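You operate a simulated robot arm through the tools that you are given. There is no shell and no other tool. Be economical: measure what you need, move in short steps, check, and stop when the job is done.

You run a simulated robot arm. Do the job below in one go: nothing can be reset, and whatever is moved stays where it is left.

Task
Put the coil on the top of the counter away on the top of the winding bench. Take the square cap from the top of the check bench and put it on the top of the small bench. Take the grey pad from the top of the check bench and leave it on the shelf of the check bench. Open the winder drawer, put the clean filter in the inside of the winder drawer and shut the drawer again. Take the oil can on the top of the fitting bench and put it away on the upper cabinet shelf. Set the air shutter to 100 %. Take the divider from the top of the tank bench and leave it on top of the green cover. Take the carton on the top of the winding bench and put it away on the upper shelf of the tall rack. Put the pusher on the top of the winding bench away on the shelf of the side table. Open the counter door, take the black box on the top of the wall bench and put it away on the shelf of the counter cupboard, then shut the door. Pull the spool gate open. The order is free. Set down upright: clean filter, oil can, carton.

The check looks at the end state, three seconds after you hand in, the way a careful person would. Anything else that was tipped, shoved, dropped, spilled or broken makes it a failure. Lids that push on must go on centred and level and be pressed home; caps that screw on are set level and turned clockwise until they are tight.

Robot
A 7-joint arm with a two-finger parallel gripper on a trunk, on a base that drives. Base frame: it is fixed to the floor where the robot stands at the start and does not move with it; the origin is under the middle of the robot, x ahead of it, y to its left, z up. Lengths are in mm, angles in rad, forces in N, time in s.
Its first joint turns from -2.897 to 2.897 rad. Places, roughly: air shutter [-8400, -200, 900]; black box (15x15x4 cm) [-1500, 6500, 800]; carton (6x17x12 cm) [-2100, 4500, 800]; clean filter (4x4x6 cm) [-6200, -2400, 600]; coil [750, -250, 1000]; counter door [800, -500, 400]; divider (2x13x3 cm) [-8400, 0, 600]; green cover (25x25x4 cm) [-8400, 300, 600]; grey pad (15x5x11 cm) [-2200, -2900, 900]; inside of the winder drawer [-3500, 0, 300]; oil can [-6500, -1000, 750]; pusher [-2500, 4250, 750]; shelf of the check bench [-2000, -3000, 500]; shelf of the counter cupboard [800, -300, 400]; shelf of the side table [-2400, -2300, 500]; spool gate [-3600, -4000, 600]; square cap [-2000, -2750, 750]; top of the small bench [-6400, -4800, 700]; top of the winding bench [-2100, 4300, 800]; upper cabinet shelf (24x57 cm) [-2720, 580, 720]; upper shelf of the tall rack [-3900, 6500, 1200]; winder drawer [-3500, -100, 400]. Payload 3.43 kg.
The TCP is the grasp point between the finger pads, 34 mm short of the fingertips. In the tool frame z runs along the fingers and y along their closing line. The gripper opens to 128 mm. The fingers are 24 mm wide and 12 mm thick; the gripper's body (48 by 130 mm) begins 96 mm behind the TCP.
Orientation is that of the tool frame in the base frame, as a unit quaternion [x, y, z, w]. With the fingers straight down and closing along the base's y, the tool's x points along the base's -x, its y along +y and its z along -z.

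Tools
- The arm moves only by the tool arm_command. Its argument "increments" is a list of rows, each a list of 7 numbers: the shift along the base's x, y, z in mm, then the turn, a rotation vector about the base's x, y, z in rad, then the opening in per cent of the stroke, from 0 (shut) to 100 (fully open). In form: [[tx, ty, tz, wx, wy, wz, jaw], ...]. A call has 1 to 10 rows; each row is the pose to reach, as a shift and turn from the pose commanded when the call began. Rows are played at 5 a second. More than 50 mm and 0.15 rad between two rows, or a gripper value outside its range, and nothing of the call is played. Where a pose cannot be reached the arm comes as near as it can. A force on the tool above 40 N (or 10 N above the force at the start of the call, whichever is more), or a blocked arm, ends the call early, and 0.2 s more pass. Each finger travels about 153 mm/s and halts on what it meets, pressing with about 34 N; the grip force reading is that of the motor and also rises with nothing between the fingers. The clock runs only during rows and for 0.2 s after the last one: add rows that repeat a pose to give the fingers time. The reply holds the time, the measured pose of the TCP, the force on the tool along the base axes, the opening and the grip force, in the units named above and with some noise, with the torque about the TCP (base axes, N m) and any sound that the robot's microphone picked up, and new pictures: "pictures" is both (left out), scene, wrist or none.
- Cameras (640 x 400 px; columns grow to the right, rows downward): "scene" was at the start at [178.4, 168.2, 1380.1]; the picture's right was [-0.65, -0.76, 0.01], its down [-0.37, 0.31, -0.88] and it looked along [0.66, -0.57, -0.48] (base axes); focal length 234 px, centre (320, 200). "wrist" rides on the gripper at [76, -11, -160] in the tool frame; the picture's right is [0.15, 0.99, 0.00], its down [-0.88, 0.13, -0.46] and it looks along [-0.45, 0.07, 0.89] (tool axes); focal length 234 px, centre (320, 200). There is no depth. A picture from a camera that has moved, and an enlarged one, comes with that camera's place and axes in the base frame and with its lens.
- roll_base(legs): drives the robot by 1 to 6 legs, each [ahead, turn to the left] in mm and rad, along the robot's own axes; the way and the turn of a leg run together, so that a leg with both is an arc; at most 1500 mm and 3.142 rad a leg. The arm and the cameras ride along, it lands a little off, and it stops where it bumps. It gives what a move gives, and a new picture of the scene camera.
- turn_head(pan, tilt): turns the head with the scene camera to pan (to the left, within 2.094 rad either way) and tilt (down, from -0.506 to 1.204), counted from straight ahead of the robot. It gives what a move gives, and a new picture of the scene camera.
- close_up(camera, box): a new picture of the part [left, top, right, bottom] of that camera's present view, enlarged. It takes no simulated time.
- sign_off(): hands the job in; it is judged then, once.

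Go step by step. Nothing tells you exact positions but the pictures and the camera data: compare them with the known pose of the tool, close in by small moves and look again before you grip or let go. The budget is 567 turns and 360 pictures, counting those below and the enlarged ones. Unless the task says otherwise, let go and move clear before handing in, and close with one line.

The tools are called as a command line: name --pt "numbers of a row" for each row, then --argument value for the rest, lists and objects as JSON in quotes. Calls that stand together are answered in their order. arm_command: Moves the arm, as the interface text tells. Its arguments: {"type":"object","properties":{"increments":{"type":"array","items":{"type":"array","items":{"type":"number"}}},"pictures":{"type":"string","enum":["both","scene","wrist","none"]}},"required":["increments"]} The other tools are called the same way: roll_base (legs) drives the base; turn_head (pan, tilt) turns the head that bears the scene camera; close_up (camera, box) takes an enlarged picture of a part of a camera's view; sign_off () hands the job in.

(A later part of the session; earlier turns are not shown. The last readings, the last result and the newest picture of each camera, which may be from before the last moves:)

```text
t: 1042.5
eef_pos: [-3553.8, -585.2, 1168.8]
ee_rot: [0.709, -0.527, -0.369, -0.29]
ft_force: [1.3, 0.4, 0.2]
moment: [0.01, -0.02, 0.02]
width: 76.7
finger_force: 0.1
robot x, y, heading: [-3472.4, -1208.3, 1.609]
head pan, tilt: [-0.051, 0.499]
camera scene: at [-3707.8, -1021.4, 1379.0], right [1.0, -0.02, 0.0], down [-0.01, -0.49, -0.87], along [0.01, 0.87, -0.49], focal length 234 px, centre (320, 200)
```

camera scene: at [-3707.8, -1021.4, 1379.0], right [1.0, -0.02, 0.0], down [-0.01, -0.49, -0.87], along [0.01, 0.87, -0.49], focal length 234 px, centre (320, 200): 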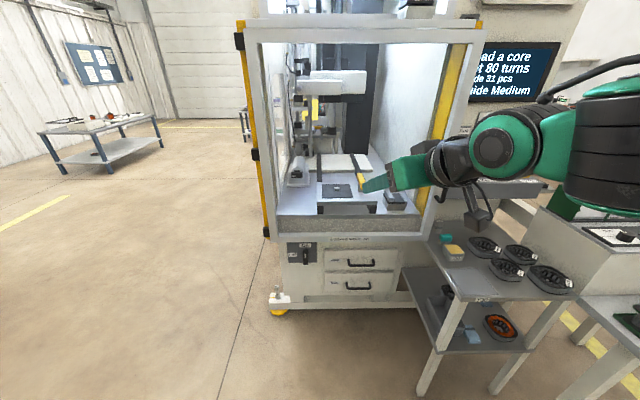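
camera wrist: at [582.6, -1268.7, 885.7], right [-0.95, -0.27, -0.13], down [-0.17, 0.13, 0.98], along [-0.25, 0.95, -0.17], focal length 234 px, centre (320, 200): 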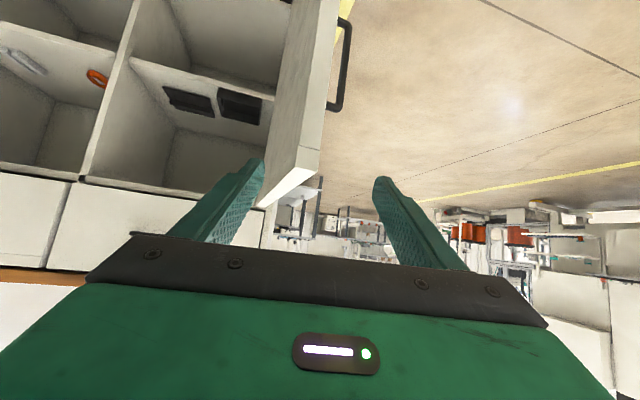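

Two drawers are visible under the winder's window. Zooming to read their labels and gauge their distance.

close_up --camera "scene" --box '[270, 225, 430, 325]'

```text
4.00 times, centred on (350, 275) of scene
camera zoom: at [-3707.8, -1021.4, 1379.0], right [1.0, -0.02, 0.0], down [-0.01, -0.49, -0.87], along [0.01, 0.87, -0.49], focal length 935 px, centre (200, -100)
```

zoom: 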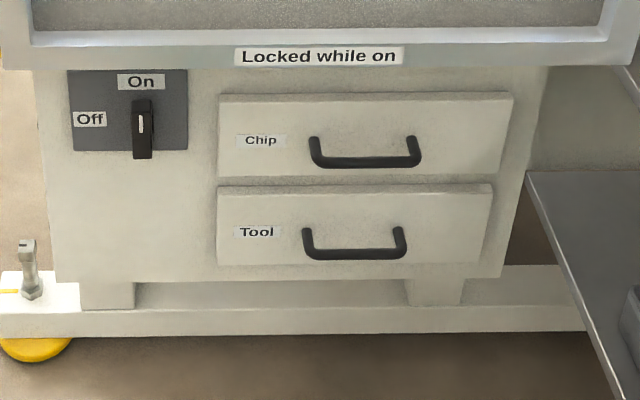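

arm_command --pt "5 10 -40 0 0 -0.08 60" --pt "10 20 -80 0 0 -0.16 60" --pt "15 40 -120 0 0 -0.24 60" --pt "20 60 -160 0 0 -0.24 60" --pt "25 80 -200 0 0 -0.24 60" --pt "30 100 -240 0 0 -0.24 60" --pt "35 120 -280 0 0 -0.24 60" --pt "35 120 -280 0 0 -0.24 60" --pictures "wrist"

```text
t: 1044.5
eef_pos: [-3651.6, -503.2, 918.3]
ee_rot: [0.707, -0.518, -0.38, -0.295]
ft_force: [0.2, 1.4, -1.2]
moment: [0.04, -0.01, -0.02]
width: 76.9
finger_force: 0.0
out of reach, approached as far as the arm can: row 3, 4, 5, 6, 7, 8
robot x, y, heading: [-3467.7, -1210.8, 1.608]
head pan, tilt: [-0.051, 0.499]
stopped in row 8: the arm was blocked; the commanded pose is now the measured one
camera wrist: at [-3591.6, -668.3, 939.5], right [-0.92, -0.36, -0.15], down [-0.17, 0.04, 0.98], along [-0.35, 0.93, -0.1], focal length 234 px, centre (320, 200)
```

wrist: 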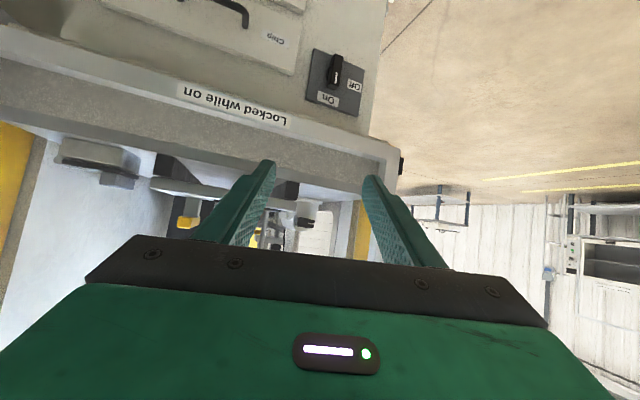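

The lower ("Tool") drawer is at the listed height: handle near [-3497, -185, 378]. I'll recentre the arm and roll the tool so the fingers can close on that horizontal bar.

arm_command --pt "30 15 0 -0.03 0 -0.06 45" --pt "60 30 0 -0.06 0 -0.12 45" --pt "90 48 0 -0.09 0.002 -0.18 45" --pt "120 66 -20 -0.11 0.003 -0.24 45" --pt "150 84 -40 -0.136 0.004 -0.295 45" --pt "152 90 -85 -0.136 0.004 -0.295 45" --pt "152 90 -130 -0.136 0.004 -0.295 45" --pt "152 90 -130 -0.136 0.004 -0.295 45" --pictures "none"

arm_command --pt "0 0 0 0 -0.11 0.0915 30" --pt "0 2 0 0 -0.22 0.183 30" --pt "0 4 0 0 -0.33 0.2745 30" --pt "0 6 0 0 -0.44 0.366 30" --pt "0 8 0 0 -0.55 0.4575 30" --pt "0 10 0 0 -0.66 0.549 30" --pt "0 10 0 0 -0.77 0.64 30" --pt "0 10 0 0 -0.88 0.732 30" --pt "0 10 0 0 -0.99 0.8235 30" --pt "0 10 0 0 -1.1 0.915 30" --pictures "none"

```text
t: 1046.3
eef_pos: [-3496.7, -416.8, 788.6]
ee_rot: [-0.639, 0.644, 0.295, 0.3]
ft_force: [-0.5, 0.4, -0.4]
moment: [0.02, 0.0, 0.01]
width: 57.5
finger_force: 0.1
out of reach, approached as far as the arm can: row 1
robot x, y, heading: [-3473.0, -1211.3, 1.604]
head pan, tilt: [-0.051, 0.499]
```

```text
t: 1048.5
eef_pos: [-3497.2, -406.0, 788.8]
ee_rot: [0.901, -0.065, -0.026, -0.427]
ft_force: [-0.5, -0.4, -0.1]
moment: [0.0, -0.03, -0.03]
width: 38.2
finger_force: 0.0
robot x, y, heading: [-3472.0, -1213.2, 1.604]
head pan, tilt: [-0.051, 0.499]
```

arm_command --pt "0 0 -35 0 -0.06 0.05 30" --pt "0 0 -75 0 -0.11 0.09 30" --pt "0 10 -115 0 -0.11 0.09 30" --pt "0 25 -155 0 -0.11 0.09 30" --pt "0 45 -195 0 -0.11 0.09 30" --pt "0 65 -235 0 -0.11 0.09 30" --pt "0 85 -270 0 -0.11 0.09 30" --pt "0 105 -300 0 -0.11 0.09 30" --pt "0 118 -325 0 -0.11 0.09 30" --pt "0 118 -325 0 -0.11 0.09 30" --pictures "wrist"

```text
t: 1050.7
eef_pos: [-3497.7, -284.6, 487.9]
ee_rot: [0.905, -0.001, 0.003, -0.426]
ft_force: [0.0, -0.1, 0.1]
moment: [-0.01, 0.06, -0.01]
width: 38.2
finger_force: 0.0
out of reach, approached as far as the arm can: row 9, 10
robot x, y, heading: [-3470.8, -1214.5, 1.599]
head pan, tilt: [-0.051, 0.499]
camera wrist: at [-3422.7, -400.8, 596.8], right [0.15, -0.63, -0.76], down [-0.88, -0.43, 0.18], along [-0.44, 0.65, -0.62], focal length 234 px, centre (320, 200)
```

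wrist: 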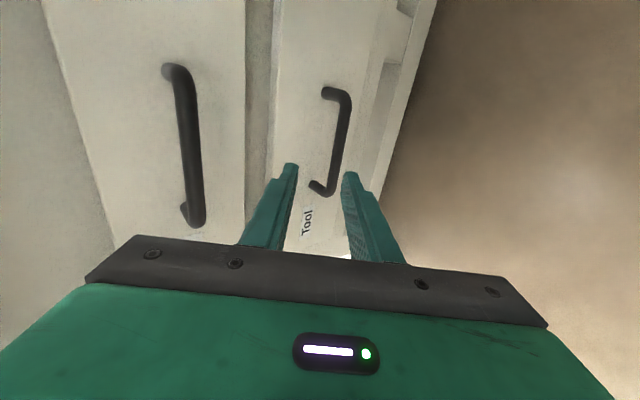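

The bar is at about [-3488, -185, 371]. I'm at the edge of reach at this low height, so I'll back the base 120 mm and extend more.

roll_base --legs '[[-130, 0]]'

arm_command --pt "0 25 -8 0 0 0 30" --pt "2 55 -16 0 0 0 30" --pt "4 85 -24 0 0 0 30" --pt "6 115 -24 0 0 0 30" --pt "8 130 -24 0 0 0 30" --pt "8 130 -24 0 0 0 30" --pictures "wrist"

```text
t: 1052.0
eef_pos: [-3493.7, -413.9, 487.4]
ee_rot: [0.905, -0.001, 0.004, -0.426]
ft_force: [0.3, 0.2, 0.3]
moment: [-0.01, -0.02, 0.0]
width: 38.4
finger_force: 0.1
robot x, y, heading: [-3466.9, -1346.8, 1.604]
head pan, tilt: [-0.051, 0.499]
camera scene: at [-3703.5, -1150.6, 1378.9], right [1.0, -0.02, 0.0], down [-0.01, -0.49, -0.87], along [0.01, 0.87, -0.49], focal length 234 px, centre (320, 200)
```

scene: 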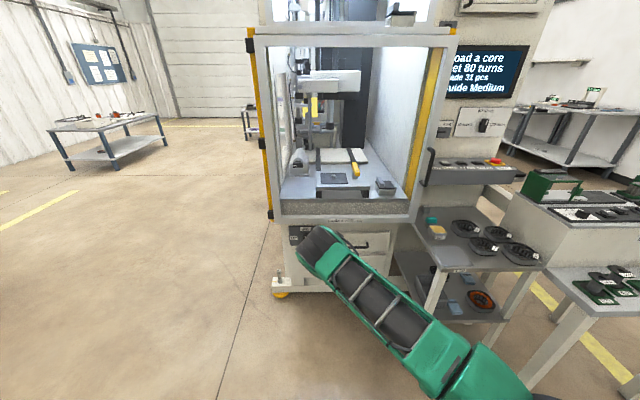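

```text
t: 1053.4
eef_pos: [-3483.7, -295.7, 498.9]
ee_rot: [0.902, -0.002, 0.003, -0.432]
ft_force: [-0.2, 0.2, -0.3]
moment: [-0.04, 0.01, -0.04]
width: 38.4
finger_force: 0.1
out of reach, approached as far as the arm can: row 2, 3, 4, 5, 6
robot x, y, heading: [-3463.8, -1344.9, 1.604]
head pan, tilt: [-0.051, 0.499]
camera wrist: at [-3407.6, -413.7, 606.6], right [0.15, -0.62, -0.77], down [-0.88, -0.43, 0.18], along [-0.44, 0.65, -0.61], focal length 234 px, centre (320, 200)
```

wrist: 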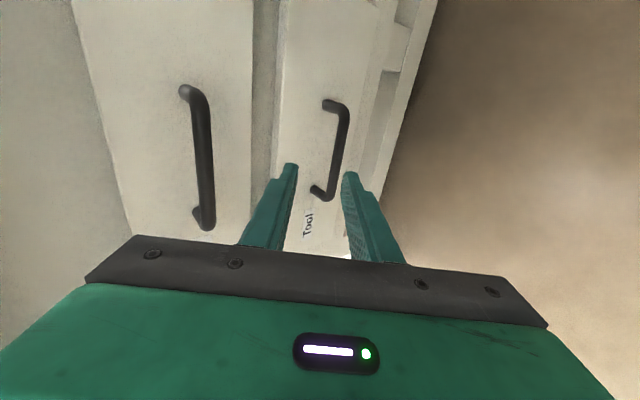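

Triangulation puts the bar at [-3491, -162, 349]. A simpler way: with the tool nearly vertical, hook closed fingers behind the bar from above. Raising, un-rolling and going vertical.

arm_command --pt "0 -20 40 0 0 0 30" --pt "0 -40 80 0 0 0 20" --pt "0 -60 120 0 0.12 -0.095 0" --pt "0 -80 160 0 0.24 -0.19 0" --pt "0 -90 200 0 0.36 -0.285 0" --pt "0 -90 240 0 0.48 -0.38 0" --pt "0 -90 280 0 0.6 -0.475 0" --pt "0 -90 310 0 0.72 -0.57 0" --pt "0 -90 340 0 0.84 -0.665 0" --pt "0 -90 370 0 0.96 -0.76 0" --pictures "none"

arm_command --pt "0 0 0 0 0.1 -0.08 0" --pt "0 0 0 0 0.2 -0.16 0" --pt "0 0 0 0 0.26 -0.21 0" --pt "0 0 0 0 0.26 -0.21 0" --pictures "none"

```text
refused: row 3 steps farther than a row can; nothing moved
```

```text
t: 1054.4
eef_pos: [-3484.1, -296.9, 498.4]
ee_rot: [0.889, -0.153, -0.069, -0.426]
ft_force: [0.5, -1.1, -0.8]
moment: [0.04, -0.02, -0.01]
width: 0.0
finger_force: 32.7
robot x, y, heading: [-3468.0, -1343.3, 1.604]
head pan, tilt: [-0.051, 0.499]
```

arm_command --pt "0 -15 40 0 0.1065 -0.0865 0" --pt "0 -30 80 0 0.213 -0.173 0" --pt "0 -45 120 0 0.3195 -0.2595 0" --pt "0 -60 160 0 0.426 -0.346 0" --pt "0 -75 200 0 0.5325 -0.4325 0" --pt "0 -90 240 0 0.639 -0.519 0" --pt "0 -100 280 0 0.7455 -0.6055 0" --pt "0 -100 320 0 0.852 -0.692 0" --pt "0 -100 360 0 0.959 -0.779 0" --pictures "none"

arm_command --pt "0 -20 0 -0.13 0 0 0" --pt "0 -40 0 -0.26 0 0 0" --pt "0 -60 0 -0.39 0 0 0" --pt "0 -80 0 -0.52 0 0 0" --pt "0 -100 0 -0.65 0 0 0" --pt "0 -120 0 -0.65 0 0 0" --pictures "none"

roll_base --legs '[[0, -0.033], [350, 0]]'

```text
t: 1056.4
eef_pos: [-3484.9, -396.4, 856.7]
ee_rot: [-0.639, 0.641, 0.299, 0.303]
ft_force: [0.0, 0.2, 0.2]
moment: [-0.01, 0.03, 0.01]
width: 0.1
finger_force: 33.0
robot x, y, heading: [-3464.8, -1343.3, 1.606]
head pan, tilt: [-0.051, 0.499]
```

```text
t: 1057.8
eef_pos: [-3484.6, -515.0, 856.9]
ee_rot: [0.703, -0.702, -0.079, -0.084]
ft_force: [-0.2, -0.1, -0.3]
moment: [0.0, 0.02, 0.05]
width: 0.0
finger_force: 32.3
robot x, y, heading: [-3465.4, -1339.1, 1.601]
head pan, tilt: [-0.051, 0.499]
```

```text
t: 1059.8
eef_pos: [-3461.5, -324.8, 872.8]
ee_rot: [-0.692, 0.712, 0.081, 0.082]
ft_force: [-0.4, 0.9, -1.8]
moment: [-0.16, -0.04, -0.01]
width: 0.0
finger_force: 32.6
robot x, y, heading: [-3468.1, -1115.9, 1.574]
head pan, tilt: [-0.051, 0.499]
stopped in leg 2: the force on the tool passed its limit at 157 N (the readings are from after the stop); the commanded pose is now the measured one
camera scene: at [-3697.7, -922.1, 1378.7], right [1.0, -0.05, 0.0], down [-0.02, -0.49, -0.87], along [0.04, 0.87, -0.49], focal length 234 px, centre (320, 200)
```

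scene: 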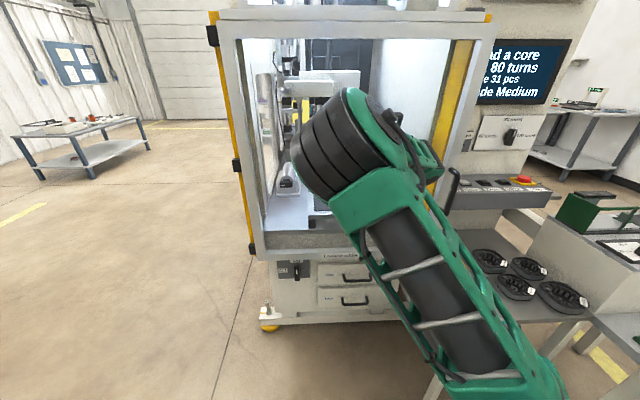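

The hand met the winder's overhanging window frame as I rolled in. I'll draw back, lower below the overhang, and only then approach.

arm_command --pt "-5 -30 0 0 0 0 0" --pt "-10 -60 -10 0 0 0 0" --pt "-15 -90 -50 0 0 0 0" --pt "-20 -100 -95 0 0 0 0" --pt "-25 -100 -140 0 0 0 0" --pt "-30 -100 -185 0 0 0 0" --pt "-30 -100 -230 0 0 0 0" --pt "-30 -100 -275 0 0 0 0" --pt "-30 -100 -320 0 0 0 0" --pt "-30 -100 -365 0 0 0 0" --pictures "none"

```text
refused: row 3 steps farther than a row can; nothing moved
```

arm_command --pt "-5 -30 0 0 0 0 0" --pt "-10 -60 -10 0 0 0 0" --pt "-15 -85 -45 0 0 0 0" --pt "-20 -100 -88 0 0 0 0" --pt "-25 -100 -133 0 0 0 0" --pt "-30 -100 -178 0 0 0 0" --pt "-30 -100 -223 0 0 0 0" --pt "-30 -100 -268 0 0 0 0" --pt "-30 -100 -313 0 0 0 0" --pt "-30 -100 -360 0 0 0 0" --pictures "none"

```text
t: 1062.0
eef_pos: [-3490.8, -429.1, 513.3]
ee_rot: [-0.691, 0.713, 0.081, 0.083]
ft_force: [0.0, 0.1, 0.2]
moment: [0.0, -0.01, -0.02]
width: 0.1
finger_force: 32.8
robot x, y, heading: [-3468.0, -1123.8, 1.573]
head pan, tilt: [-0.051, 0.499]
```

arm_command --pt "0 -25 -20 0 0 0 0" --pt "0 -50 -45 0 0 0 0" --pt "0 -50 -75 0 0 0 0" --pt "0 -50 -100 0 0 0 0" --pt "0 -50 -100 0 0 0 0" --pictures "none"

roll_base --legs '[[85, 0]]'

```text
t: 1063.2
eef_pos: [-3491.0, -477.1, 412.4]
ee_rot: [-0.691, 0.713, 0.081, 0.083]
ft_force: [-0.2, -0.7, 0.0]
moment: [0.01, -0.02, 0.0]
width: 0.0
finger_force: 32.7
robot x, y, heading: [-3469.5, -1124.4, 1.572]
head pan, tilt: [-0.051, 0.499]
```

```text
t: 1064.3
eef_pos: [-3493.5, -390.1, 413.6]
ee_rot: [-0.693, 0.712, 0.081, 0.083]
ft_force: [0.7, 0.9, 0.5]
moment: [-0.02, 0.03, -0.02]
width: 0.0
finger_force: 32.6
robot x, y, heading: [-3471.9, -1041.3, 1.577]
head pan, tilt: [-0.051, 0.499]
camera scene: at [-3698.2, -838.4, 1379.0], right [1.0, -0.04, 0.0], down [-0.02, -0.49, -0.87], along [0.04, 0.87, -0.49], focal length 234 px, centre (320, 200)
```

scene: 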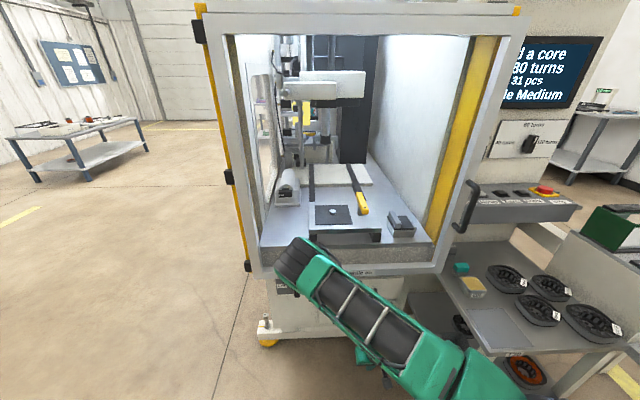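

Tilting the tool to ~28° so the hand clears the upper drawer's handle, then moving in above the lower bar.

arm_command --pt "0 0 0 0.09 0 0 0" --pt "0 10 0 0.18 0 0 0" --pt "0 30 0 0.27 0 0 0" --pt "0 60 0 0.27 0 0 0" --pt "0 95 0 0.27 0 0 0" --pt "0 130 0 0.27 0 0 0" --pt "0 130 0 0.27 0 0 0" --pictures "wrist"

```text
t: 1065.9
eef_pos: [-3491.4, -263.6, 423.1]
ee_rot: [-0.674, 0.694, 0.18, 0.179]
ft_force: [-0.4, 1.0, 0.4]
moment: [-0.01, -0.01, 0.01]
width: 0.1
finger_force: 33.1
out of reach, approached as far as the arm can: row 1, 2, 3, 4, 5
robot x, y, heading: [-3469.9, -1035.1, 1.576]
head pan, tilt: [-0.051, 0.499]
camera wrist: at [-3482.9, -407.0, 524.2], right [-0.99, -0.1, -0.06], down [-0.11, 0.55, 0.83], along [-0.05, 0.83, -0.55], focal length 234 px, centre (320, 200)
```

wrist: 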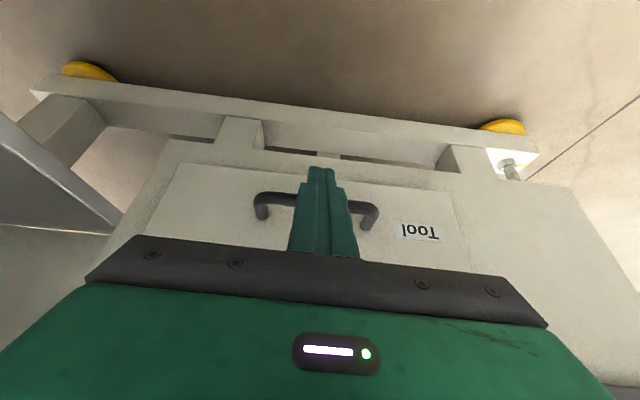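

I'll feel for the drawer face with the fingertips (above the lower bar) to fix its exact depth.

arm_command --pt "0 30 8 0 0 0 0" --pt "0 60 8 0 0 0 0" --pt "0 75 8 0 0 0 0" --pt "0 85 8 0 0 0 0" --pt "0 93 8 0 0 0 0" --pt "0 101 8 0 0 0 0" --pt "0 109 8 0 0 0 0" --pt "0 117 8 0 0 0 0" --pt "0 125 8 0 0 0 0" --pt "0 133 8 0 0 0 0" --pictures "none"

```text
t: 1066.5
eef_pos: [-3493.9, -232.1, 438.6]
ee_rot: [-0.673, 0.694, 0.182, 0.181]
ft_force: [0.2, -1.3, 0.0]
moment: [-0.03, 0.02, 0.03]
width: 0.2
finger_force: 33.4
robot x, y, heading: [-3468.9, -1034.8, 1.575]
head pan, tilt: [-0.051, 0.499]
stopped in row 2: the force on the tool passed its limit at 88 N (the readings are from after the stop); the commanded pose is now the measured one
```

The arm touched the overhang; more reach from farther back keeps the forearm flatter. Backing the base 110 mm and re-approaching, watching contact.

arm_command --pt "0 -30 0 0 0 0 0" --pt "0 -60 0 0 0 0 0" --pt "0 -60 0 0 0 0 0" --pictures "none"

roll_base --legs '[[-125, 0]]'

arm_command --pt "0 40 0 0 0 0 0" --pt "0 80 0 0 0 0 0" --pt "0 120 0 0 0 0 0" --pt "0 150 0 0 0 0 0" --pt "0 175 0 0 0 0 0" --pt "0 195 0 0 0 0 0" --pt "0 210 0 0 0 0 0" --pt "0 222 0 0 0 0 0" --pt "0 234 0 0 0 0 0" --pt "0 244 0 0 0 0 0" --pictures "none"

```text
t: 1067.3
eef_pos: [-3494.5, -291.5, 438.6]
ee_rot: [-0.673, 0.694, 0.181, 0.181]
ft_force: [0.0, 0.1, 1.1]
moment: [0.0, 0.0, 0.0]
width: 0.1
finger_force: 32.8
robot x, y, heading: [-3464.0, -1040.2, 1.577]
head pan, tilt: [-0.051, 0.499]
```

```text
t: 1068.5
eef_pos: [-3495.2, -418.7, 438.2]
ee_rot: [-0.673, 0.694, 0.182, 0.181]
ft_force: [0.0, 0.4, -0.2]
moment: [0.0, -0.02, -0.02]
width: 0.0
finger_force: 32.5
robot x, y, heading: [-3465.5, -1164.9, 1.571]
head pan, tilt: [-0.051, 0.499]
camera scene: at [-3697.5, -964.8, 1379.0], right [1.0, -0.04, 0.0], down [-0.02, -0.49, -0.87], along [0.04, 0.87, -0.49], focal length 234 px, centre (320, 200)
```

scene: 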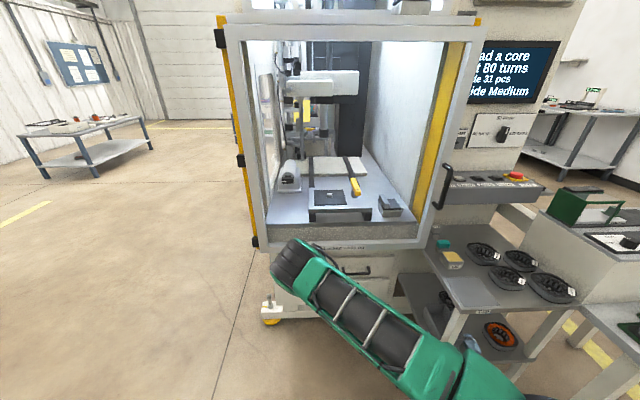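

```text
t: 1070.5
eef_pos: [-3494.3, -206.2, 457.4]
ee_rot: [-0.67, 0.693, 0.187, 0.187]
ft_force: [0.0, 0.1, -0.5]
moment: [0.05, 0.02, 0.04]
width: 0.1
finger_force: 33.3
robot x, y, heading: [-3468.2, -1164.6, 1.58]
head pan, tilt: [-0.051, 0.499]
stopped in row 9: the force on the tool passed its limit at 68 N (the readings are from after the stop); the commanded pose is now the measured one
```

Both contacts were with the bar itself (its top is near z 400, y ≈ -197). I'll go over it, drop the fingertips behind it and pull.

arm_command --pt "0 -10 8 0 0 0 0" --pt "0 5 8 0 0 0 0" --pt "0 15 8 0 0 0 0" --pt "0 22 8 0 0 0 0" --pt "0 27 8 0 0 0 0" --pt "0 27 8 0 0 0 0" --pictures "none"

```text
t: 1071.9
eef_pos: [-3496.0, -196.4, 461.4]
ee_rot: [-0.671, 0.696, 0.182, 0.181]
ft_force: [1.1, -25.2, 9.9]
moment: [-0.35, 0.01, 0.0]
width: 0.0
finger_force: 33.3
robot x, y, heading: [-3465.8, -1165.3, 1.582]
head pan, tilt: [-0.051, 0.499]
```

The fingertip is on the drawer face (y ≈ -169). Backing off 3 mm and lowering into the gap behind the bar.

arm_command --pt "0 -20 0 0 0 0 0" --pt "0 -20 -8 0 0 0 0" --pt "0 -20 -16 0 0 0 0" --pt "0 -20 -24 0 0 0 0" --pt "0 -20 -32 0 0 0 0" --pt "0 -20 -40 0 0 0 0" --pt "0 -20 -48 0 0 0 0" --pt "0 -20 -56 0 0 0 0" --pictures "none"

```text
t: 1072.3
eef_pos: [-3492.7, -197.0, 460.1]
ee_rot: [-0.669, 0.696, 0.186, 0.183]
ft_force: [-0.5, -0.2, -0.1]
moment: [0.05, -0.03, 0.0]
width: 0.3
finger_force: 33.3
robot x, y, heading: [-3464.1, -1163.5, 1.579]
head pan, tilt: [-0.051, 0.499]
stopped in row 2: the force on the tool passed its limit at 143 N (the readings are from after the stop); the commanded pose is now the measured one
```

The hand's body met the upper drawer's bar. Shifting 17 mm back gives clearance for both; lowering again.

arm_command --pt "0 -8 4 0 0 0 0" --pt "0 -17 2 0 0 0 0" --pt "0 -17 -5 0 0 0 0" --pt "0 -17 -12 0 0 0 0" --pt "0 -17 -19 0 0 0 0" --pt "0 -17 -26 0 0 0 0" --pt "0 -17 -33 0 0 0 0" --pt "0 -17 -40 0 0 0 0" --pt "0 -17 -47 0 0 0 0" --pt "0 -17 -52 0 0 0 0" --pictures "none"

```text
t: 1074.0
eef_pos: [-3494.4, -221.0, 447.1]
ee_rot: [-0.668, 0.694, 0.192, 0.189]
ft_force: [0.5, -0.3, -0.4]
moment: [0.07, 0.03, 0.05]
width: 0.0
finger_force: 33.5
robot x, y, heading: [-3467.1, -1162.5, 1.578]
head pan, tilt: [-0.051, 0.499]
stopped in row 8: the force on the tool passed its limit at 58 N (the readings are from after the stop); the commanded pose is now the measured one
```

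The fingertip landed on the bar's top; it needs about 8 mm more depth. Trying again.

arm_command --pt "0 8 4 -0.01 0 0 0" --pt "0 14 2 -0.02 0 0 0" --pt "0 14 -6 -0.02 0 0 0" --pt "0 14 -13 -0.02 0 0 0" --pt "0 14 -20 -0.02 0 0 0" --pt "0 14 -27 -0.02 0 0 0" --pt "0 14 -34 -0.02 0 0 0" --pt "0 14 -40 -0.02 0 0 0" --pictures "none"

```text
t: 1075.8
eef_pos: [-3493.6, -205.8, 429.3]
ee_rot: [-0.669, 0.695, 0.186, 0.183]
ft_force: [1.1, 2.2, 1.9]
moment: [0.08, 0.0, 0.01]
width: 0.0
finger_force: 33.1
out of reach, approached as far as the arm can: row 6, 7, 8
robot x, y, heading: [-3466.8, -1164.2, 1.581]
head pan, tilt: [-0.051, 0.499]
```

I'm at the low limit for this distance; closer in the arm can go lower. Lifting, retracting, and rolling 170 mm nearer.

arm_command --pt "0 -5 20 0 0 0 0" --pt "0 -30 40 0 0 0 0" --pt "0 -75 45 0 0 0 0" --pt "0 -120 45 0 0 0 0" --pt "0 -165 45 0 0 0 0" --pt "0 -200 45 0 0 0 0" --pt "0 -200 45 0 0 0 0" --pictures "none"

roll_base --legs '[[180, 0]]'

arm_command --pt "0 8 0 0 0 0 0" --pt "0 15 -10 0 0 0 0" --pt "0 15 -20 0 0 0 0" --pt "0 15 -30 0 0 0 0" --pt "0 15 -30 0 0 0 0" --pictures "none"

```text
t: 1077.4
eef_pos: [-3491.6, -405.7, 472.6]
ee_rot: [-0.67, 0.695, 0.186, 0.183]
ft_force: [-0.5, 0.0, 0.2]
moment: [0.01, 0.0, -0.01]
width: 0.0
finger_force: 32.7
robot x, y, heading: [-3463.3, -1162.5, 1.581]
head pan, tilt: [-0.051, 0.499]
```

```text
t: 1078.9
eef_pos: [-3496.1, -229.7, 472.8]
ee_rot: [-0.671, 0.694, 0.187, 0.182]
ft_force: [-0.1, -0.7, 0.0]
moment: [-0.03, 0.01, 0.02]
width: 0.1
finger_force: 32.7
robot x, y, heading: [-3467.5, -983.4, 1.579]
head pan, tilt: [-0.051, 0.499]
camera scene: at [-3699.5, -787.8, 1379.0], right [1.0, -0.04, 0.0], down [-0.02, -0.49, -0.87], along [0.04, 0.87, -0.49], focal length 234 px, centre (320, 200)
```

scene: 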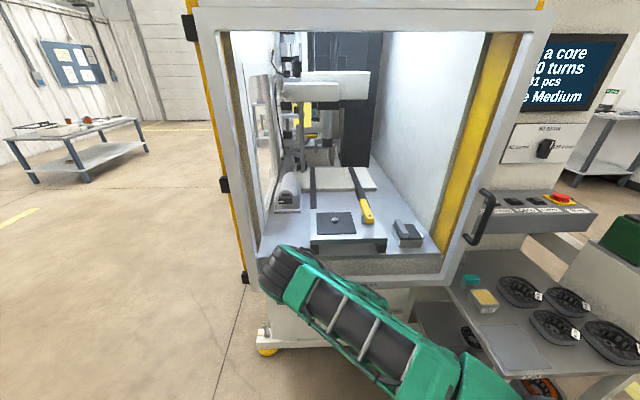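

```text
t: 1080.1
eef_pos: [-3495.0, -219.7, 447.7]
ee_rot: [-0.671, 0.693, 0.189, 0.184]
ft_force: [0.0, 0.3, -0.7]
moment: [-0.01, -0.01, -0.02]
width: 0.2
finger_force: 32.6
robot x, y, heading: [-3467.1, -984.2, 1.581]
head pan, tilt: [-0.051, 0.499]
```

arm_command --pt "0 10 4 0 0 0 0" --pt "0 12 -4 0 0 0 0" --pt "0 12 -12 0 0 0 0" --pt "0 12 -19 0 0 0 0" --pt "0 12 -26 0 0 0 0" --pt "0 12 -33 0 0 0 0" --pt "0 12 -38 0 0 0 0" --pt "0 12 -38 0 0 0 0" --pictures "wrist"

```text
t: 1081.9
eef_pos: [-3496.8, -204.3, 427.4]
ee_rot: [-0.67, 0.694, 0.189, 0.186]
ft_force: [0.3, 3.5, 4.3]
moment: [0.15, -0.02, -0.01]
width: 0.0
finger_force: 32.6
out of reach, approached as far as the arm can: row 6, 7, 8
robot x, y, heading: [-3467.1, -987.0, 1.577]
head pan, tilt: [-0.051, 0.499]
camera wrist: at [-3487.4, -351.8, 524.3], right [-0.99, -0.1, -0.06], down [-0.1, 0.53, 0.84], along [-0.05, 0.85, -0.53], focal length 234 px, centre (320, 200)
```

wrist: 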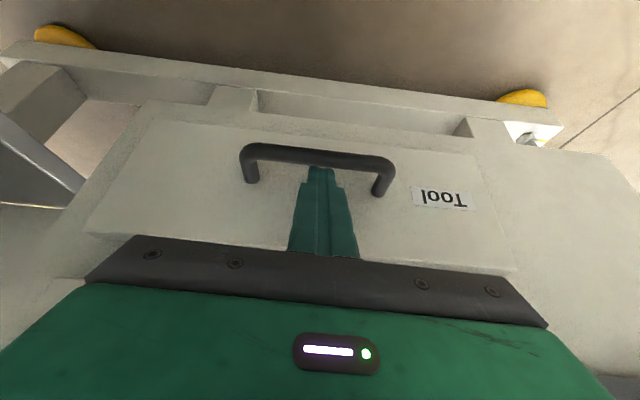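

The fingertips are right above the bar. Lifting slightly, going 14 mm deeper, then lowering with a small change of tilt to get behind it.

arm_command --pt "0 0 22 0 0 0 0" --pt "0 8 22 0 0 0 0" --pt "0 14 22 0 0 0 0" --pt "0 14 14 0 0 0 0" --pt "0 14 6 0 0 0 0" --pt "0 14 6 0 0 0 0" --pictures "none"

```text
t: 1083.3
eef_pos: [-3495.7, -196.3, 436.9]
ee_rot: [-0.669, 0.694, 0.191, 0.187]
ft_force: [-4.3, -16.9, 7.3]
moment: [-0.69, 0.28, 0.3]
width: 0.1
finger_force: 32.9
robot x, y, heading: [-3464.6, -987.1, 1.582]
head pan, tilt: [-0.051, 0.499]
```

Evidence says the gap's centre is at TCP y ≈ -205. There, I'll reduce the tilt slightly, which lets the fingertips go lower behind the bar.

arm_command --pt "0 -8 4 0 0 0 0" --pt "0 -14 0 0 0 0 0" --pt "0 -14 -4 -0.04 0 0 0" --pt "0 -13 -9 -0.08 0 0 0" --pt "0 -12 -14 -0.11 0 0 0" --pt "0 -12 -19 -0.14 0 0 0" --pt "0 -12 -22 -0.14 0 0 0" --pt "0 -12 -22 -0.14 0 0 0" --pictures "none"

```text
t: 1084.5
eef_pos: [-3499.5, -229.7, 413.1]
ee_rot: [-0.682, 0.702, 0.145, 0.145]
ft_force: [0.9, -1.0, -2.9]
moment: [-0.19, -0.05, 0.01]
width: 0.1
finger_force: 32.8
robot x, y, heading: [-3466.1, -987.6, 1.588]
head pan, tilt: [-0.051, 0.499]
stopped in row 6: the force on the tool passed its limit at 85 N (the readings are from after the stop); the commanded pose is now the measured one
```

The hand shifted 25 mm toward me with no load — it may already be pulling the drawer. Pulling back gently and checking.

arm_command --pt "0 -15 0 0 0 0 0" --pt "0 -35 0 0 0 0 0" --pt "0 -55 0 0 0 0 0" --pt "0 -75 0 0 0 0 0" --pt "0 -95 0 0 0 0 0" --pictures "wrist"

```text
t: 1085.7
eef_pos: [-3503.1, -315.9, 431.8]
ee_rot: [-0.683, 0.7, 0.148, 0.146]
ft_force: [0.0, -0.9, -0.3]
moment: [-0.03, 0.03, -0.03]
width: 0.0
finger_force: 33.0
out of reach, approached as far as the arm can: row 3, 4, 5
robot x, y, heading: [-3470.0, -983.0, 1.586]
head pan, tilt: [-0.051, 0.499]
camera wrist: at [-3492.6, -449.8, 546.5], right [-0.99, -0.11, -0.05], down [-0.11, 0.62, 0.77], along [-0.05, 0.77, -0.63], focal length 234 px, centre (320, 200)
```

wrist: 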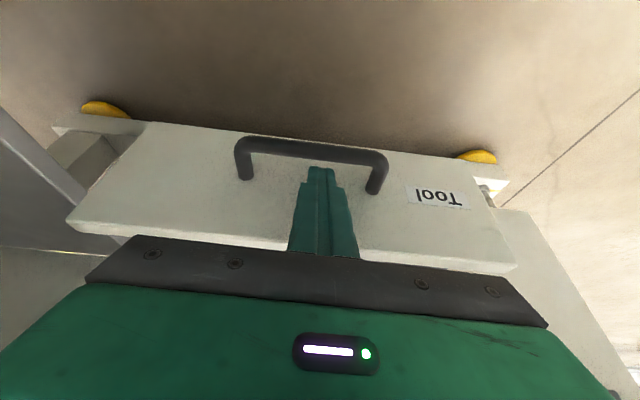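

The drawer has come out with the fingers. I'll continue by rolling the base back with the arm held.

roll_base --legs '[[-150, 0]]'

```text
t: 1087.1
eef_pos: [-3501.9, -464.6, 433.0]
ee_rot: [-0.684, 0.7, 0.147, 0.146]
ft_force: [-0.6, 0.3, -0.1]
moment: [-0.02, -0.01, 0.0]
width: 0.3
finger_force: 33.4
robot x, y, heading: [-3465.7, -1132.0, 1.587]
head pan, tilt: [-0.051, 0.499]
camera scene: at [-3698.7, -939.5, 1379.0], right [1.0, -0.03, 0.0], down [-0.02, -0.49, -0.87], along [0.03, 0.87, -0.49], focal length 234 px, centre (320, 200)
```

scene: 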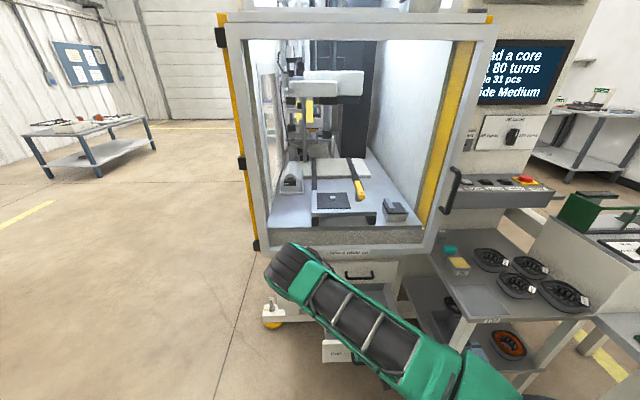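

The drawer is about 250 mm open. Lifting the fingers clear and tucking, then driving around to the rear of the stores rack.

arm_command --pt "0 3 30 0 0 0 0" --pt "0 3 70 0 0 0 0" --pt "0 -10 115 0 0 0 0" --pt "0 -20 160 0.05 0 0 20" --pt "0 -30 205 0.1 0 0 40" --pt "0 -35 250 0.15 0 0 50" --pt "0 -35 295 0.2 0 0 50" --pt "0 -35 340 0.25 0 0 50" --pt "0 -35 385 0.3 0 0 50" --pt "0 -35 430 0.35 0 0 50" --pictures "none"

arm_command --pt "0 -10 45 0.03 0 0 50" --pt "0 -20 90 0.06 0 0 50" --pt "0 -30 135 0.06 0 0 50" --pt "0 -40 180 0.06 0 0 50" --pt "0 -50 220 0.06 0 0 50" --pt "0 -50 260 0.06 0 0 50" --pt "0 -50 290 0.06 0 0 50" --pictures "none"

roll_base --legs '[[-200, 0], [0, 1.55], [1500, 0], [0, 0.9], [1500, 0], [1300, 0]]'

```text
t: 1089.3
eef_pos: [-3537.7, -427.3, 890.8]
ee_rot: [-0.647, 0.664, 0.267, 0.263]
ft_force: [-0.9, 0.1, 0.2]
moment: [0.01, -0.11, -0.06]
width: 63.9
finger_force: 0.0
out of reach, approached as far as the arm can: row 5, 6, 7, 8, 9, 10
robot x, y, heading: [-3461.5, -1133.8, 1.588]
head pan, tilt: [-0.051, 0.499]
```

```text
t: 1090.9
eef_pos: [-3538.5, -476.2, 1185.7]
ee_rot: [-0.639, 0.653, 0.291, 0.284]
ft_force: [-0.3, -0.1, -0.1]
moment: [-0.04, 0.01, 0.04]
width: 63.9
finger_force: 0.1
robot x, y, heading: [-3464.1, -1134.9, 1.595]
head pan, tilt: [-0.051, 0.499]
```

```text
t: 1111.0
eef_pos: [-5898.5, -2608.5, 1180.8]
ee_rot: [0.832, 0.381, -0.363, 0.175]
ft_force: [0.6, 0.6, 0.7]
moment: [-0.01, 0.02, 0.02]
width: 63.9
finger_force: 0.1
robot x, y, heading: [-5531.4, -2048.8, -2.241]
head pan, tilt: [-0.051, 0.499]
stopped in leg 5: the robot was blocked; the commanded pose is now the measured one
camera scene: at [-5460.0, -2335.5, 1381.4], right [-0.75, 0.66, 0.0], down [0.32, 0.36, -0.88], along [-0.58, -0.66, -0.48], focal length 234 px, centre (320, 200)
```

scene: 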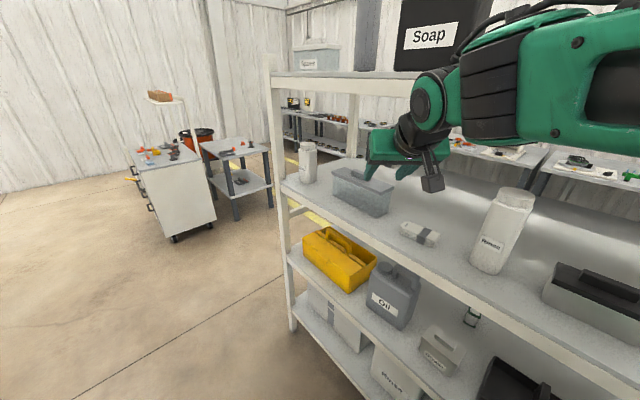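

I misjudged that leg and nudged up against the rack; no load on the hand. Backing straight out and checking that nothing was disturbed.

roll_base --legs '[[-700, 0]]'

close_up --camera "scene" --box '[120, 60, 520, 310]'

```text
t: 1114.8
eef_pos: [-5467.7, -2068.7, 1180.4]
ee_rot: [0.831, 0.383, -0.363, 0.177]
ft_force: [-0.7, -0.3, -0.5]
moment: [0.0, -0.03, 0.02]
width: 63.9
finger_force: 0.1
robot x, y, heading: [-5104.1, -1507.1, -2.24]
head pan, tilt: [-0.051, 0.499]
camera scene: at [-5041.9, -1807.8, 1379.0], right [-0.75, 0.66, 0.0], down [0.32, 0.37, -0.87], along [-0.57, -0.66, -0.49], focal length 234 px, centre (320, 200)
```

scene: 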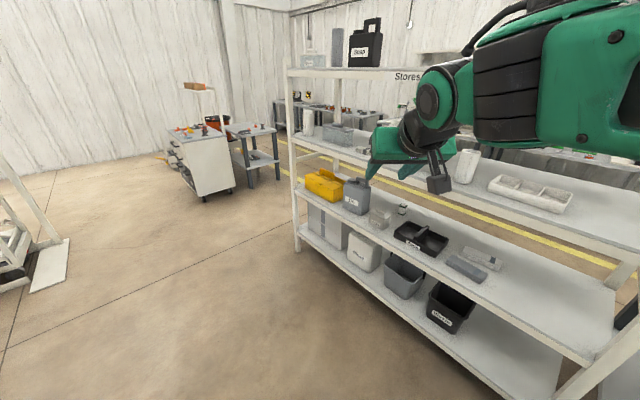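

```text
1.60 times, centred on (320, 185) of scene
camera zoom: at [-5041.9, -1807.8, 1379.0], right [-0.75, 0.66, 0.0], down [0.32, 0.37, -0.87], along [-0.57, -0.66, -0.49], focal length 374 px, centre (320, 224)
```

zoom: 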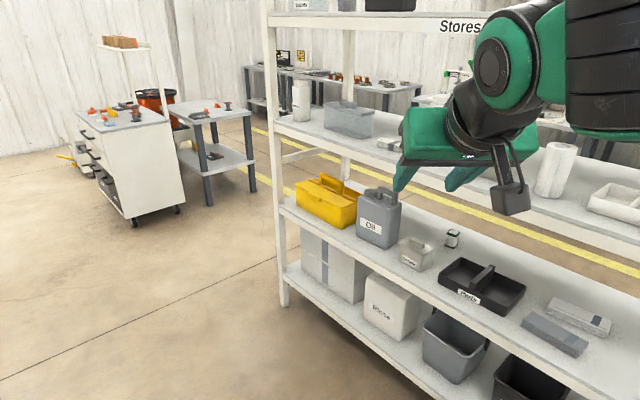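

Everything is still standing. Now the correct route: south past the rack, west, then north along its rear.

roll_base --legs '[[0, 0.669], [1500, 0], [750, 0], [0, -1.571], [1500, 0], [580, 0]]'

```text
t: 1142.5
eef_pos: [-7768.7, -3875.6, 1187.7]
ee_rot: [0.912, -0.009, -0.409, 0.005]
ft_force: [0.1, 0.3, -0.4]
moment: [0.0, 0.0, -0.01]
width: 64.0
finger_force: 0.1
robot x, y, heading: [-7115.6, -3807.1, -3.12]
head pan, tilt: [-0.051, 0.499]
camera scene: at [-7311.2, -4040.0, 1379.0], right [0.03, 1.0, 0.0], down [0.49, -0.01, -0.87], along [-0.87, 0.03, -0.49], focal length 234 px, centre (320, 200)
```

scene: 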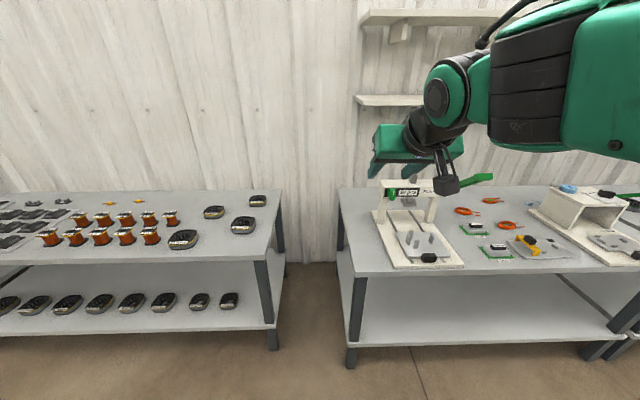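

roll_base --legs '[[0, -1.592], [1390, 0], [0, -1.571]]'

```text
t: 1158.2
eef_pos: [-6511.5, -2363.8, 1196.8]
ee_rot: [0.014, 0.91, 0.003, 0.415]
ft_force: [0.0, -0.1, 0.6]
moment: [0.0, -0.03, 0.02]
width: 64.1
finger_force: 0.0
robot x, y, heading: [-7149.8, -2409.4, 0.011]
head pan, tilt: [-0.051, 0.499]
camera scene: at [-6952.2, -2177.6, 1379.0], right [-0.04, -1.0, 0.0], down [-0.49, 0.02, -0.87], along [0.87, -0.03, -0.49], focal length 234 px, centre (320, 200)
```

scene: 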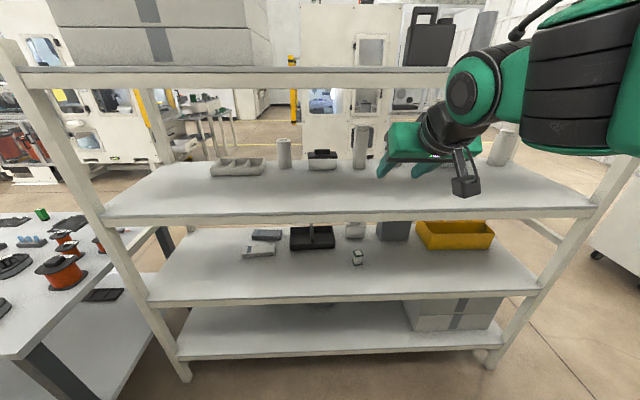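

The filter is now near the edge on my side, about [-6175, -2376], shelf z ≈ 600. Backing up 120 mm for reach and lowering in front of that shelf.

roll_base --legs '[[-120, 0]]'

arm_command --pt "15 -1 -43 0 0 0 55" --pt "30 -2 -86 0 0 0 55" --pt "45 -3 -129 0 0 0 55" --pt "60 -4 -172 0 0 0 55" --pt "75 -5 -215 0 0 0 55" --pt "90 -6 -258 0 0 0 55" --pt "105 -8 -301 0 0 0 55" --pt "120 -10 -344 0 0 0 55" --pt "135 -12 -387 0 0 0 55" --pt "150 -12 -430 0 0 0 55" --pictures "wrist"

```text
t: 1159.5
eef_pos: [-6649.3, -2364.9, 1204.4]
ee_rot: [0.014, 0.907, 0.003, 0.42]
ft_force: [0.3, 0.9, -0.8]
moment: [-0.02, 0.03, -0.02]
width: 63.9
finger_force: 0.1
robot x, y, heading: [-7275.3, -2412.5, 0.014]
head pan, tilt: [-0.051, 0.499]
camera scene: at [-7075.2, -2178.9, 1379.0], right [-0.04, -1.0, 0.0], down [-0.49, 0.02, -0.87], along [0.87, -0.03, -0.49], focal length 234 px, centre (320, 200)
```

scene: 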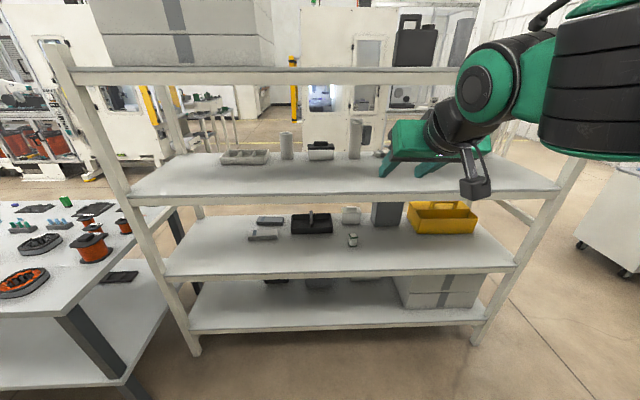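

```text
t: 1161.7
eef_pos: [-6517.6, -2378.1, 782.5]
ee_rot: [0.014, 0.904, 0.002, 0.426]
ft_force: [-0.6, 0.9, 0.7]
moment: [-0.05, 0.02, -0.06]
width: 70.5
finger_force: 0.0
out of reach, approached as far as the arm can: row 5, 6, 7, 8, 9
robot x, y, heading: [-7268.1, -2409.3, 0.01]
head pan, tilt: [-0.051, 0.499]
camera wrist: at [-6687.7, -2387.1, 825.0], right [-0.07, 0.99, -0.1], down [0.21, 0.11, 0.97], along [0.97, 0.05, -0.22], focal length 234 px, centre (320, 200)
```

wrist: 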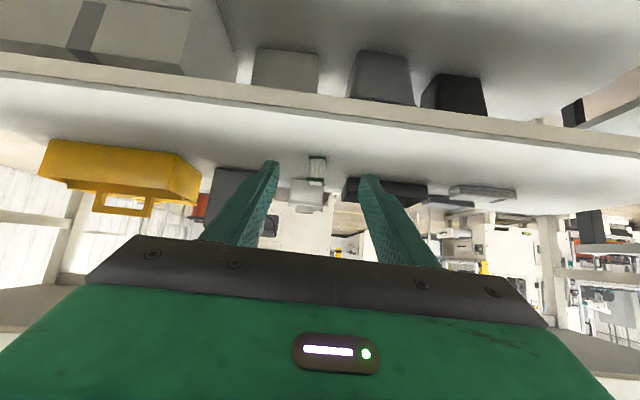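

The filter is dead ahead on the tool axis (x ≈ -6175, shelf z ≈ 606). Moving in to straddle it and closing.

arm_command --pt "42 0 -18 0 0 0 55" --pt "85 0 -36 0 0 0 55" --pt "128 0 -54 0 0 0 55" --pt "171 0 -72 0 0 0 55" --pt "214 0 -90 0 0 0 55" --pt "257 0 -107 0 0 0 55" --pt "295 0 -123 0 0 0 55" --pt "325 0 -134 0 0 0 55" --pt "340 0 -138 0 0 0 55" --pt "340 0 -138 0 0 0 55" --pictures "wrist"

```text
t: 1163.9
eef_pos: [-6179.1, -2377.1, 661.1]
ee_rot: [0.012, 0.9, 0.005, 0.436]
ft_force: [-0.1, -0.1, -0.3]
moment: [-0.01, -0.03, -0.04]
width: 70.4
finger_force: 0.1
robot x, y, heading: [-7273.4, -2412.5, 0.007]
head pan, tilt: [-0.051, 0.499]
stopped in row 10: the force on the tool passed its limit at 110 N (the readings are from after the stop); the commanded pose is now the measured one
camera wrist: at [-6351.1, -2385.7, 700.5], right [-0.07, 0.99, -0.1], down [0.19, 0.11, 0.98], along [0.98, 0.05, -0.2], focal length 234 px, centre (320, 200)
```

wrist: 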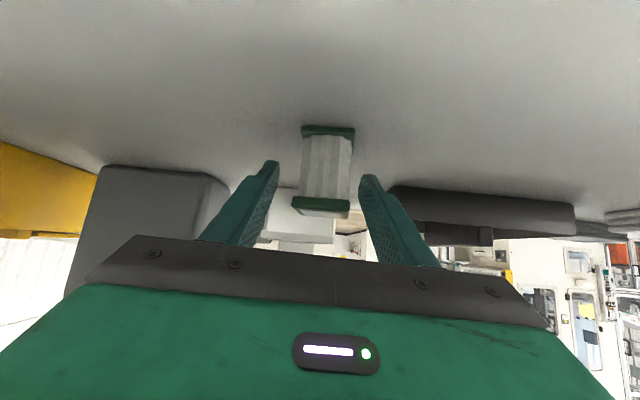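

The filter is squarely between the fingers. Lowering a little and gripping.

arm_command --pt "3 0 -6 0 0 0 55" --pt "4 0 -11 0 0 0 55" --pt "4 0 -11 0 0 0 40" --pt "4 0 -11 0 0 0 25" --pt "4 0 -11 0 0 0 0" --pt "4 0 -11 0 0 0 0" --pt "4 0 -6 0 0 0 0" --pt "4 0 4 0 0 0 0" --pt "2 0 18 0 0 0 0" --pt "-5 0 36 0 0 0 0" --pictures "none"

```text
t: 1166.1
eef_pos: [-6184.3, -2377.1, 695.9]
ee_rot: [0.013, 0.901, 0.004, 0.434]
ft_force: [0.1, -0.9, -0.7]
moment: [-0.01, -0.03, 0.02]
width: 37.5
finger_force: 33.7
robot x, y, heading: [-7273.3, -2413.7, 0.012]
head pan, tilt: [-0.051, 0.499]
```

Filter gripped (37.5 mm). Since the drawer is low, I'll need to regrasp it with a vertical tool; the fitting bench next door can serve. Withdrawing and driving there.

arm_command --pt "-30 0 5 0 0 0 0" --pt "-65 0 10 0 0 0 0" --pt "-105 0 15 0 0 0 0" --pt "-145 0 20 0 0 0 0" --pt "-185 0 30 0 0 0 0" --pt "-225 0 55 0 0 0 0" --pt "-260 0 85 0 0 0 0" --pt "-285 0 120 0 0 0 0" --pt "-305 0 160 0 0 0 0" --pt "-320 0 200 0 0 0 0" --pictures "none"

arm_command --pt "-15 0 40 0 0 0 0" --pt "-30 0 80 0 0 0 0" --pt "-50 0 120 0 0 0 0" --pt "-70 0 160 0 0 0 0" --pt "-90 0 200 0 0 0 0" --pt "-110 0 235 0 0 0 0" --pt "-130 0 265 0 0 0 0" --pictures "none"

roll_base --legs '[[0, 1.56], [1330, 0], [0, -1.571]]'

```text
t: 1168.3
eef_pos: [-6504.6, -2378.8, 894.1]
ee_rot: [0.012, 0.9, 0.005, 0.435]
ft_force: [-0.4, 0.0, -1.5]
moment: [0.01, -0.03, -0.01]
width: 37.1
finger_force: 33.9
robot x, y, heading: [-7272.5, -2412.2, 0.017]
head pan, tilt: [-0.051, 0.499]
```

```text
t: 1169.9
eef_pos: [-6633.4, -2377.1, 1162.6]
ee_rot: [0.013, 0.901, 0.004, 0.434]
ft_force: [0.0, 0.0, -1.0]
moment: [0.02, -0.02, 0.02]
width: 37.3
finger_force: 34.2
robot x, y, heading: [-7270.7, -2411.5, 0.007]
head pan, tilt: [-0.051, 0.499]
```

```text
t: 1185.4
eef_pos: [-6655.4, -1035.5, 1161.9]
ee_rot: [0.013, 0.9, 0.004, 0.435]
ft_force: [-0.2, 0.0, -0.8]
moment: [0.01, 0.02, -0.03]
width: 37.6
finger_force: 34.4
robot x, y, heading: [-7292.5, -1054.6, 0.015]
head pan, tilt: [-0.051, 0.499]
camera scene: at [-7096.8, -821.4, 1379.0], right [-0.04, -1.0, 0.0], down [-0.49, 0.02, -0.87], along [0.87, -0.03, -0.49], focal length 234 px, centre (320, 200)
```

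scene: 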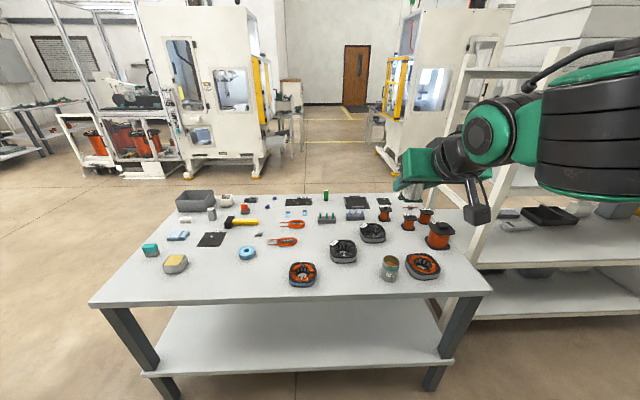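

The oil can is the cylindrical can near [-6519, -1087]. A free spot near [-6540, -930] will do for regrasping the filter; lowering it there.

arm_command --pt "15 15 -35 0 0 0 0" --pt "30 30 -70 0 0 0 0" --pt "45 45 -105 0 0 0 0" --pt "60 60 -140 0 0 0 0" --pt "75 75 -175 0 0 0 0" --pt "90 90 -210 0 0 0 0" --pt "105 100 -250 0 0 0 0" --pt "115 105 -290 0 0 0 0" --pt "115 105 -330 0 0 0 0" --pt "115 105 -350 0 0 0 0" --pictures "wrist"

```text
t: 1187.6
eef_pos: [-6554.0, -929.8, 819.5]
ee_rot: [0.013, 0.898, 0.005, 0.441]
ft_force: [-0.3, 0.5, -0.7]
moment: [-0.03, -0.05, 0.02]
width: 37.6
finger_force: 34.3
robot x, y, heading: [-7293.8, -1057.0, 0.007]
head pan, tilt: [-0.051, 0.499]
camera wrist: at [-6726.6, -938.6, 855.6], right [-0.07, 0.99, -0.1], down [0.18, 0.11, 0.98], along [0.98, 0.05, -0.19], focal length 234 px, centre (320, 200)
```

wrist: 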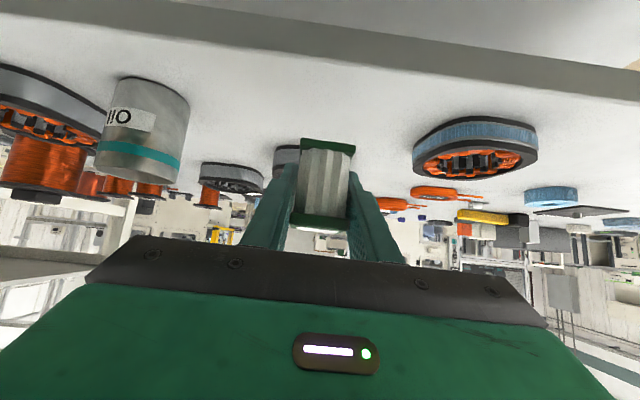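

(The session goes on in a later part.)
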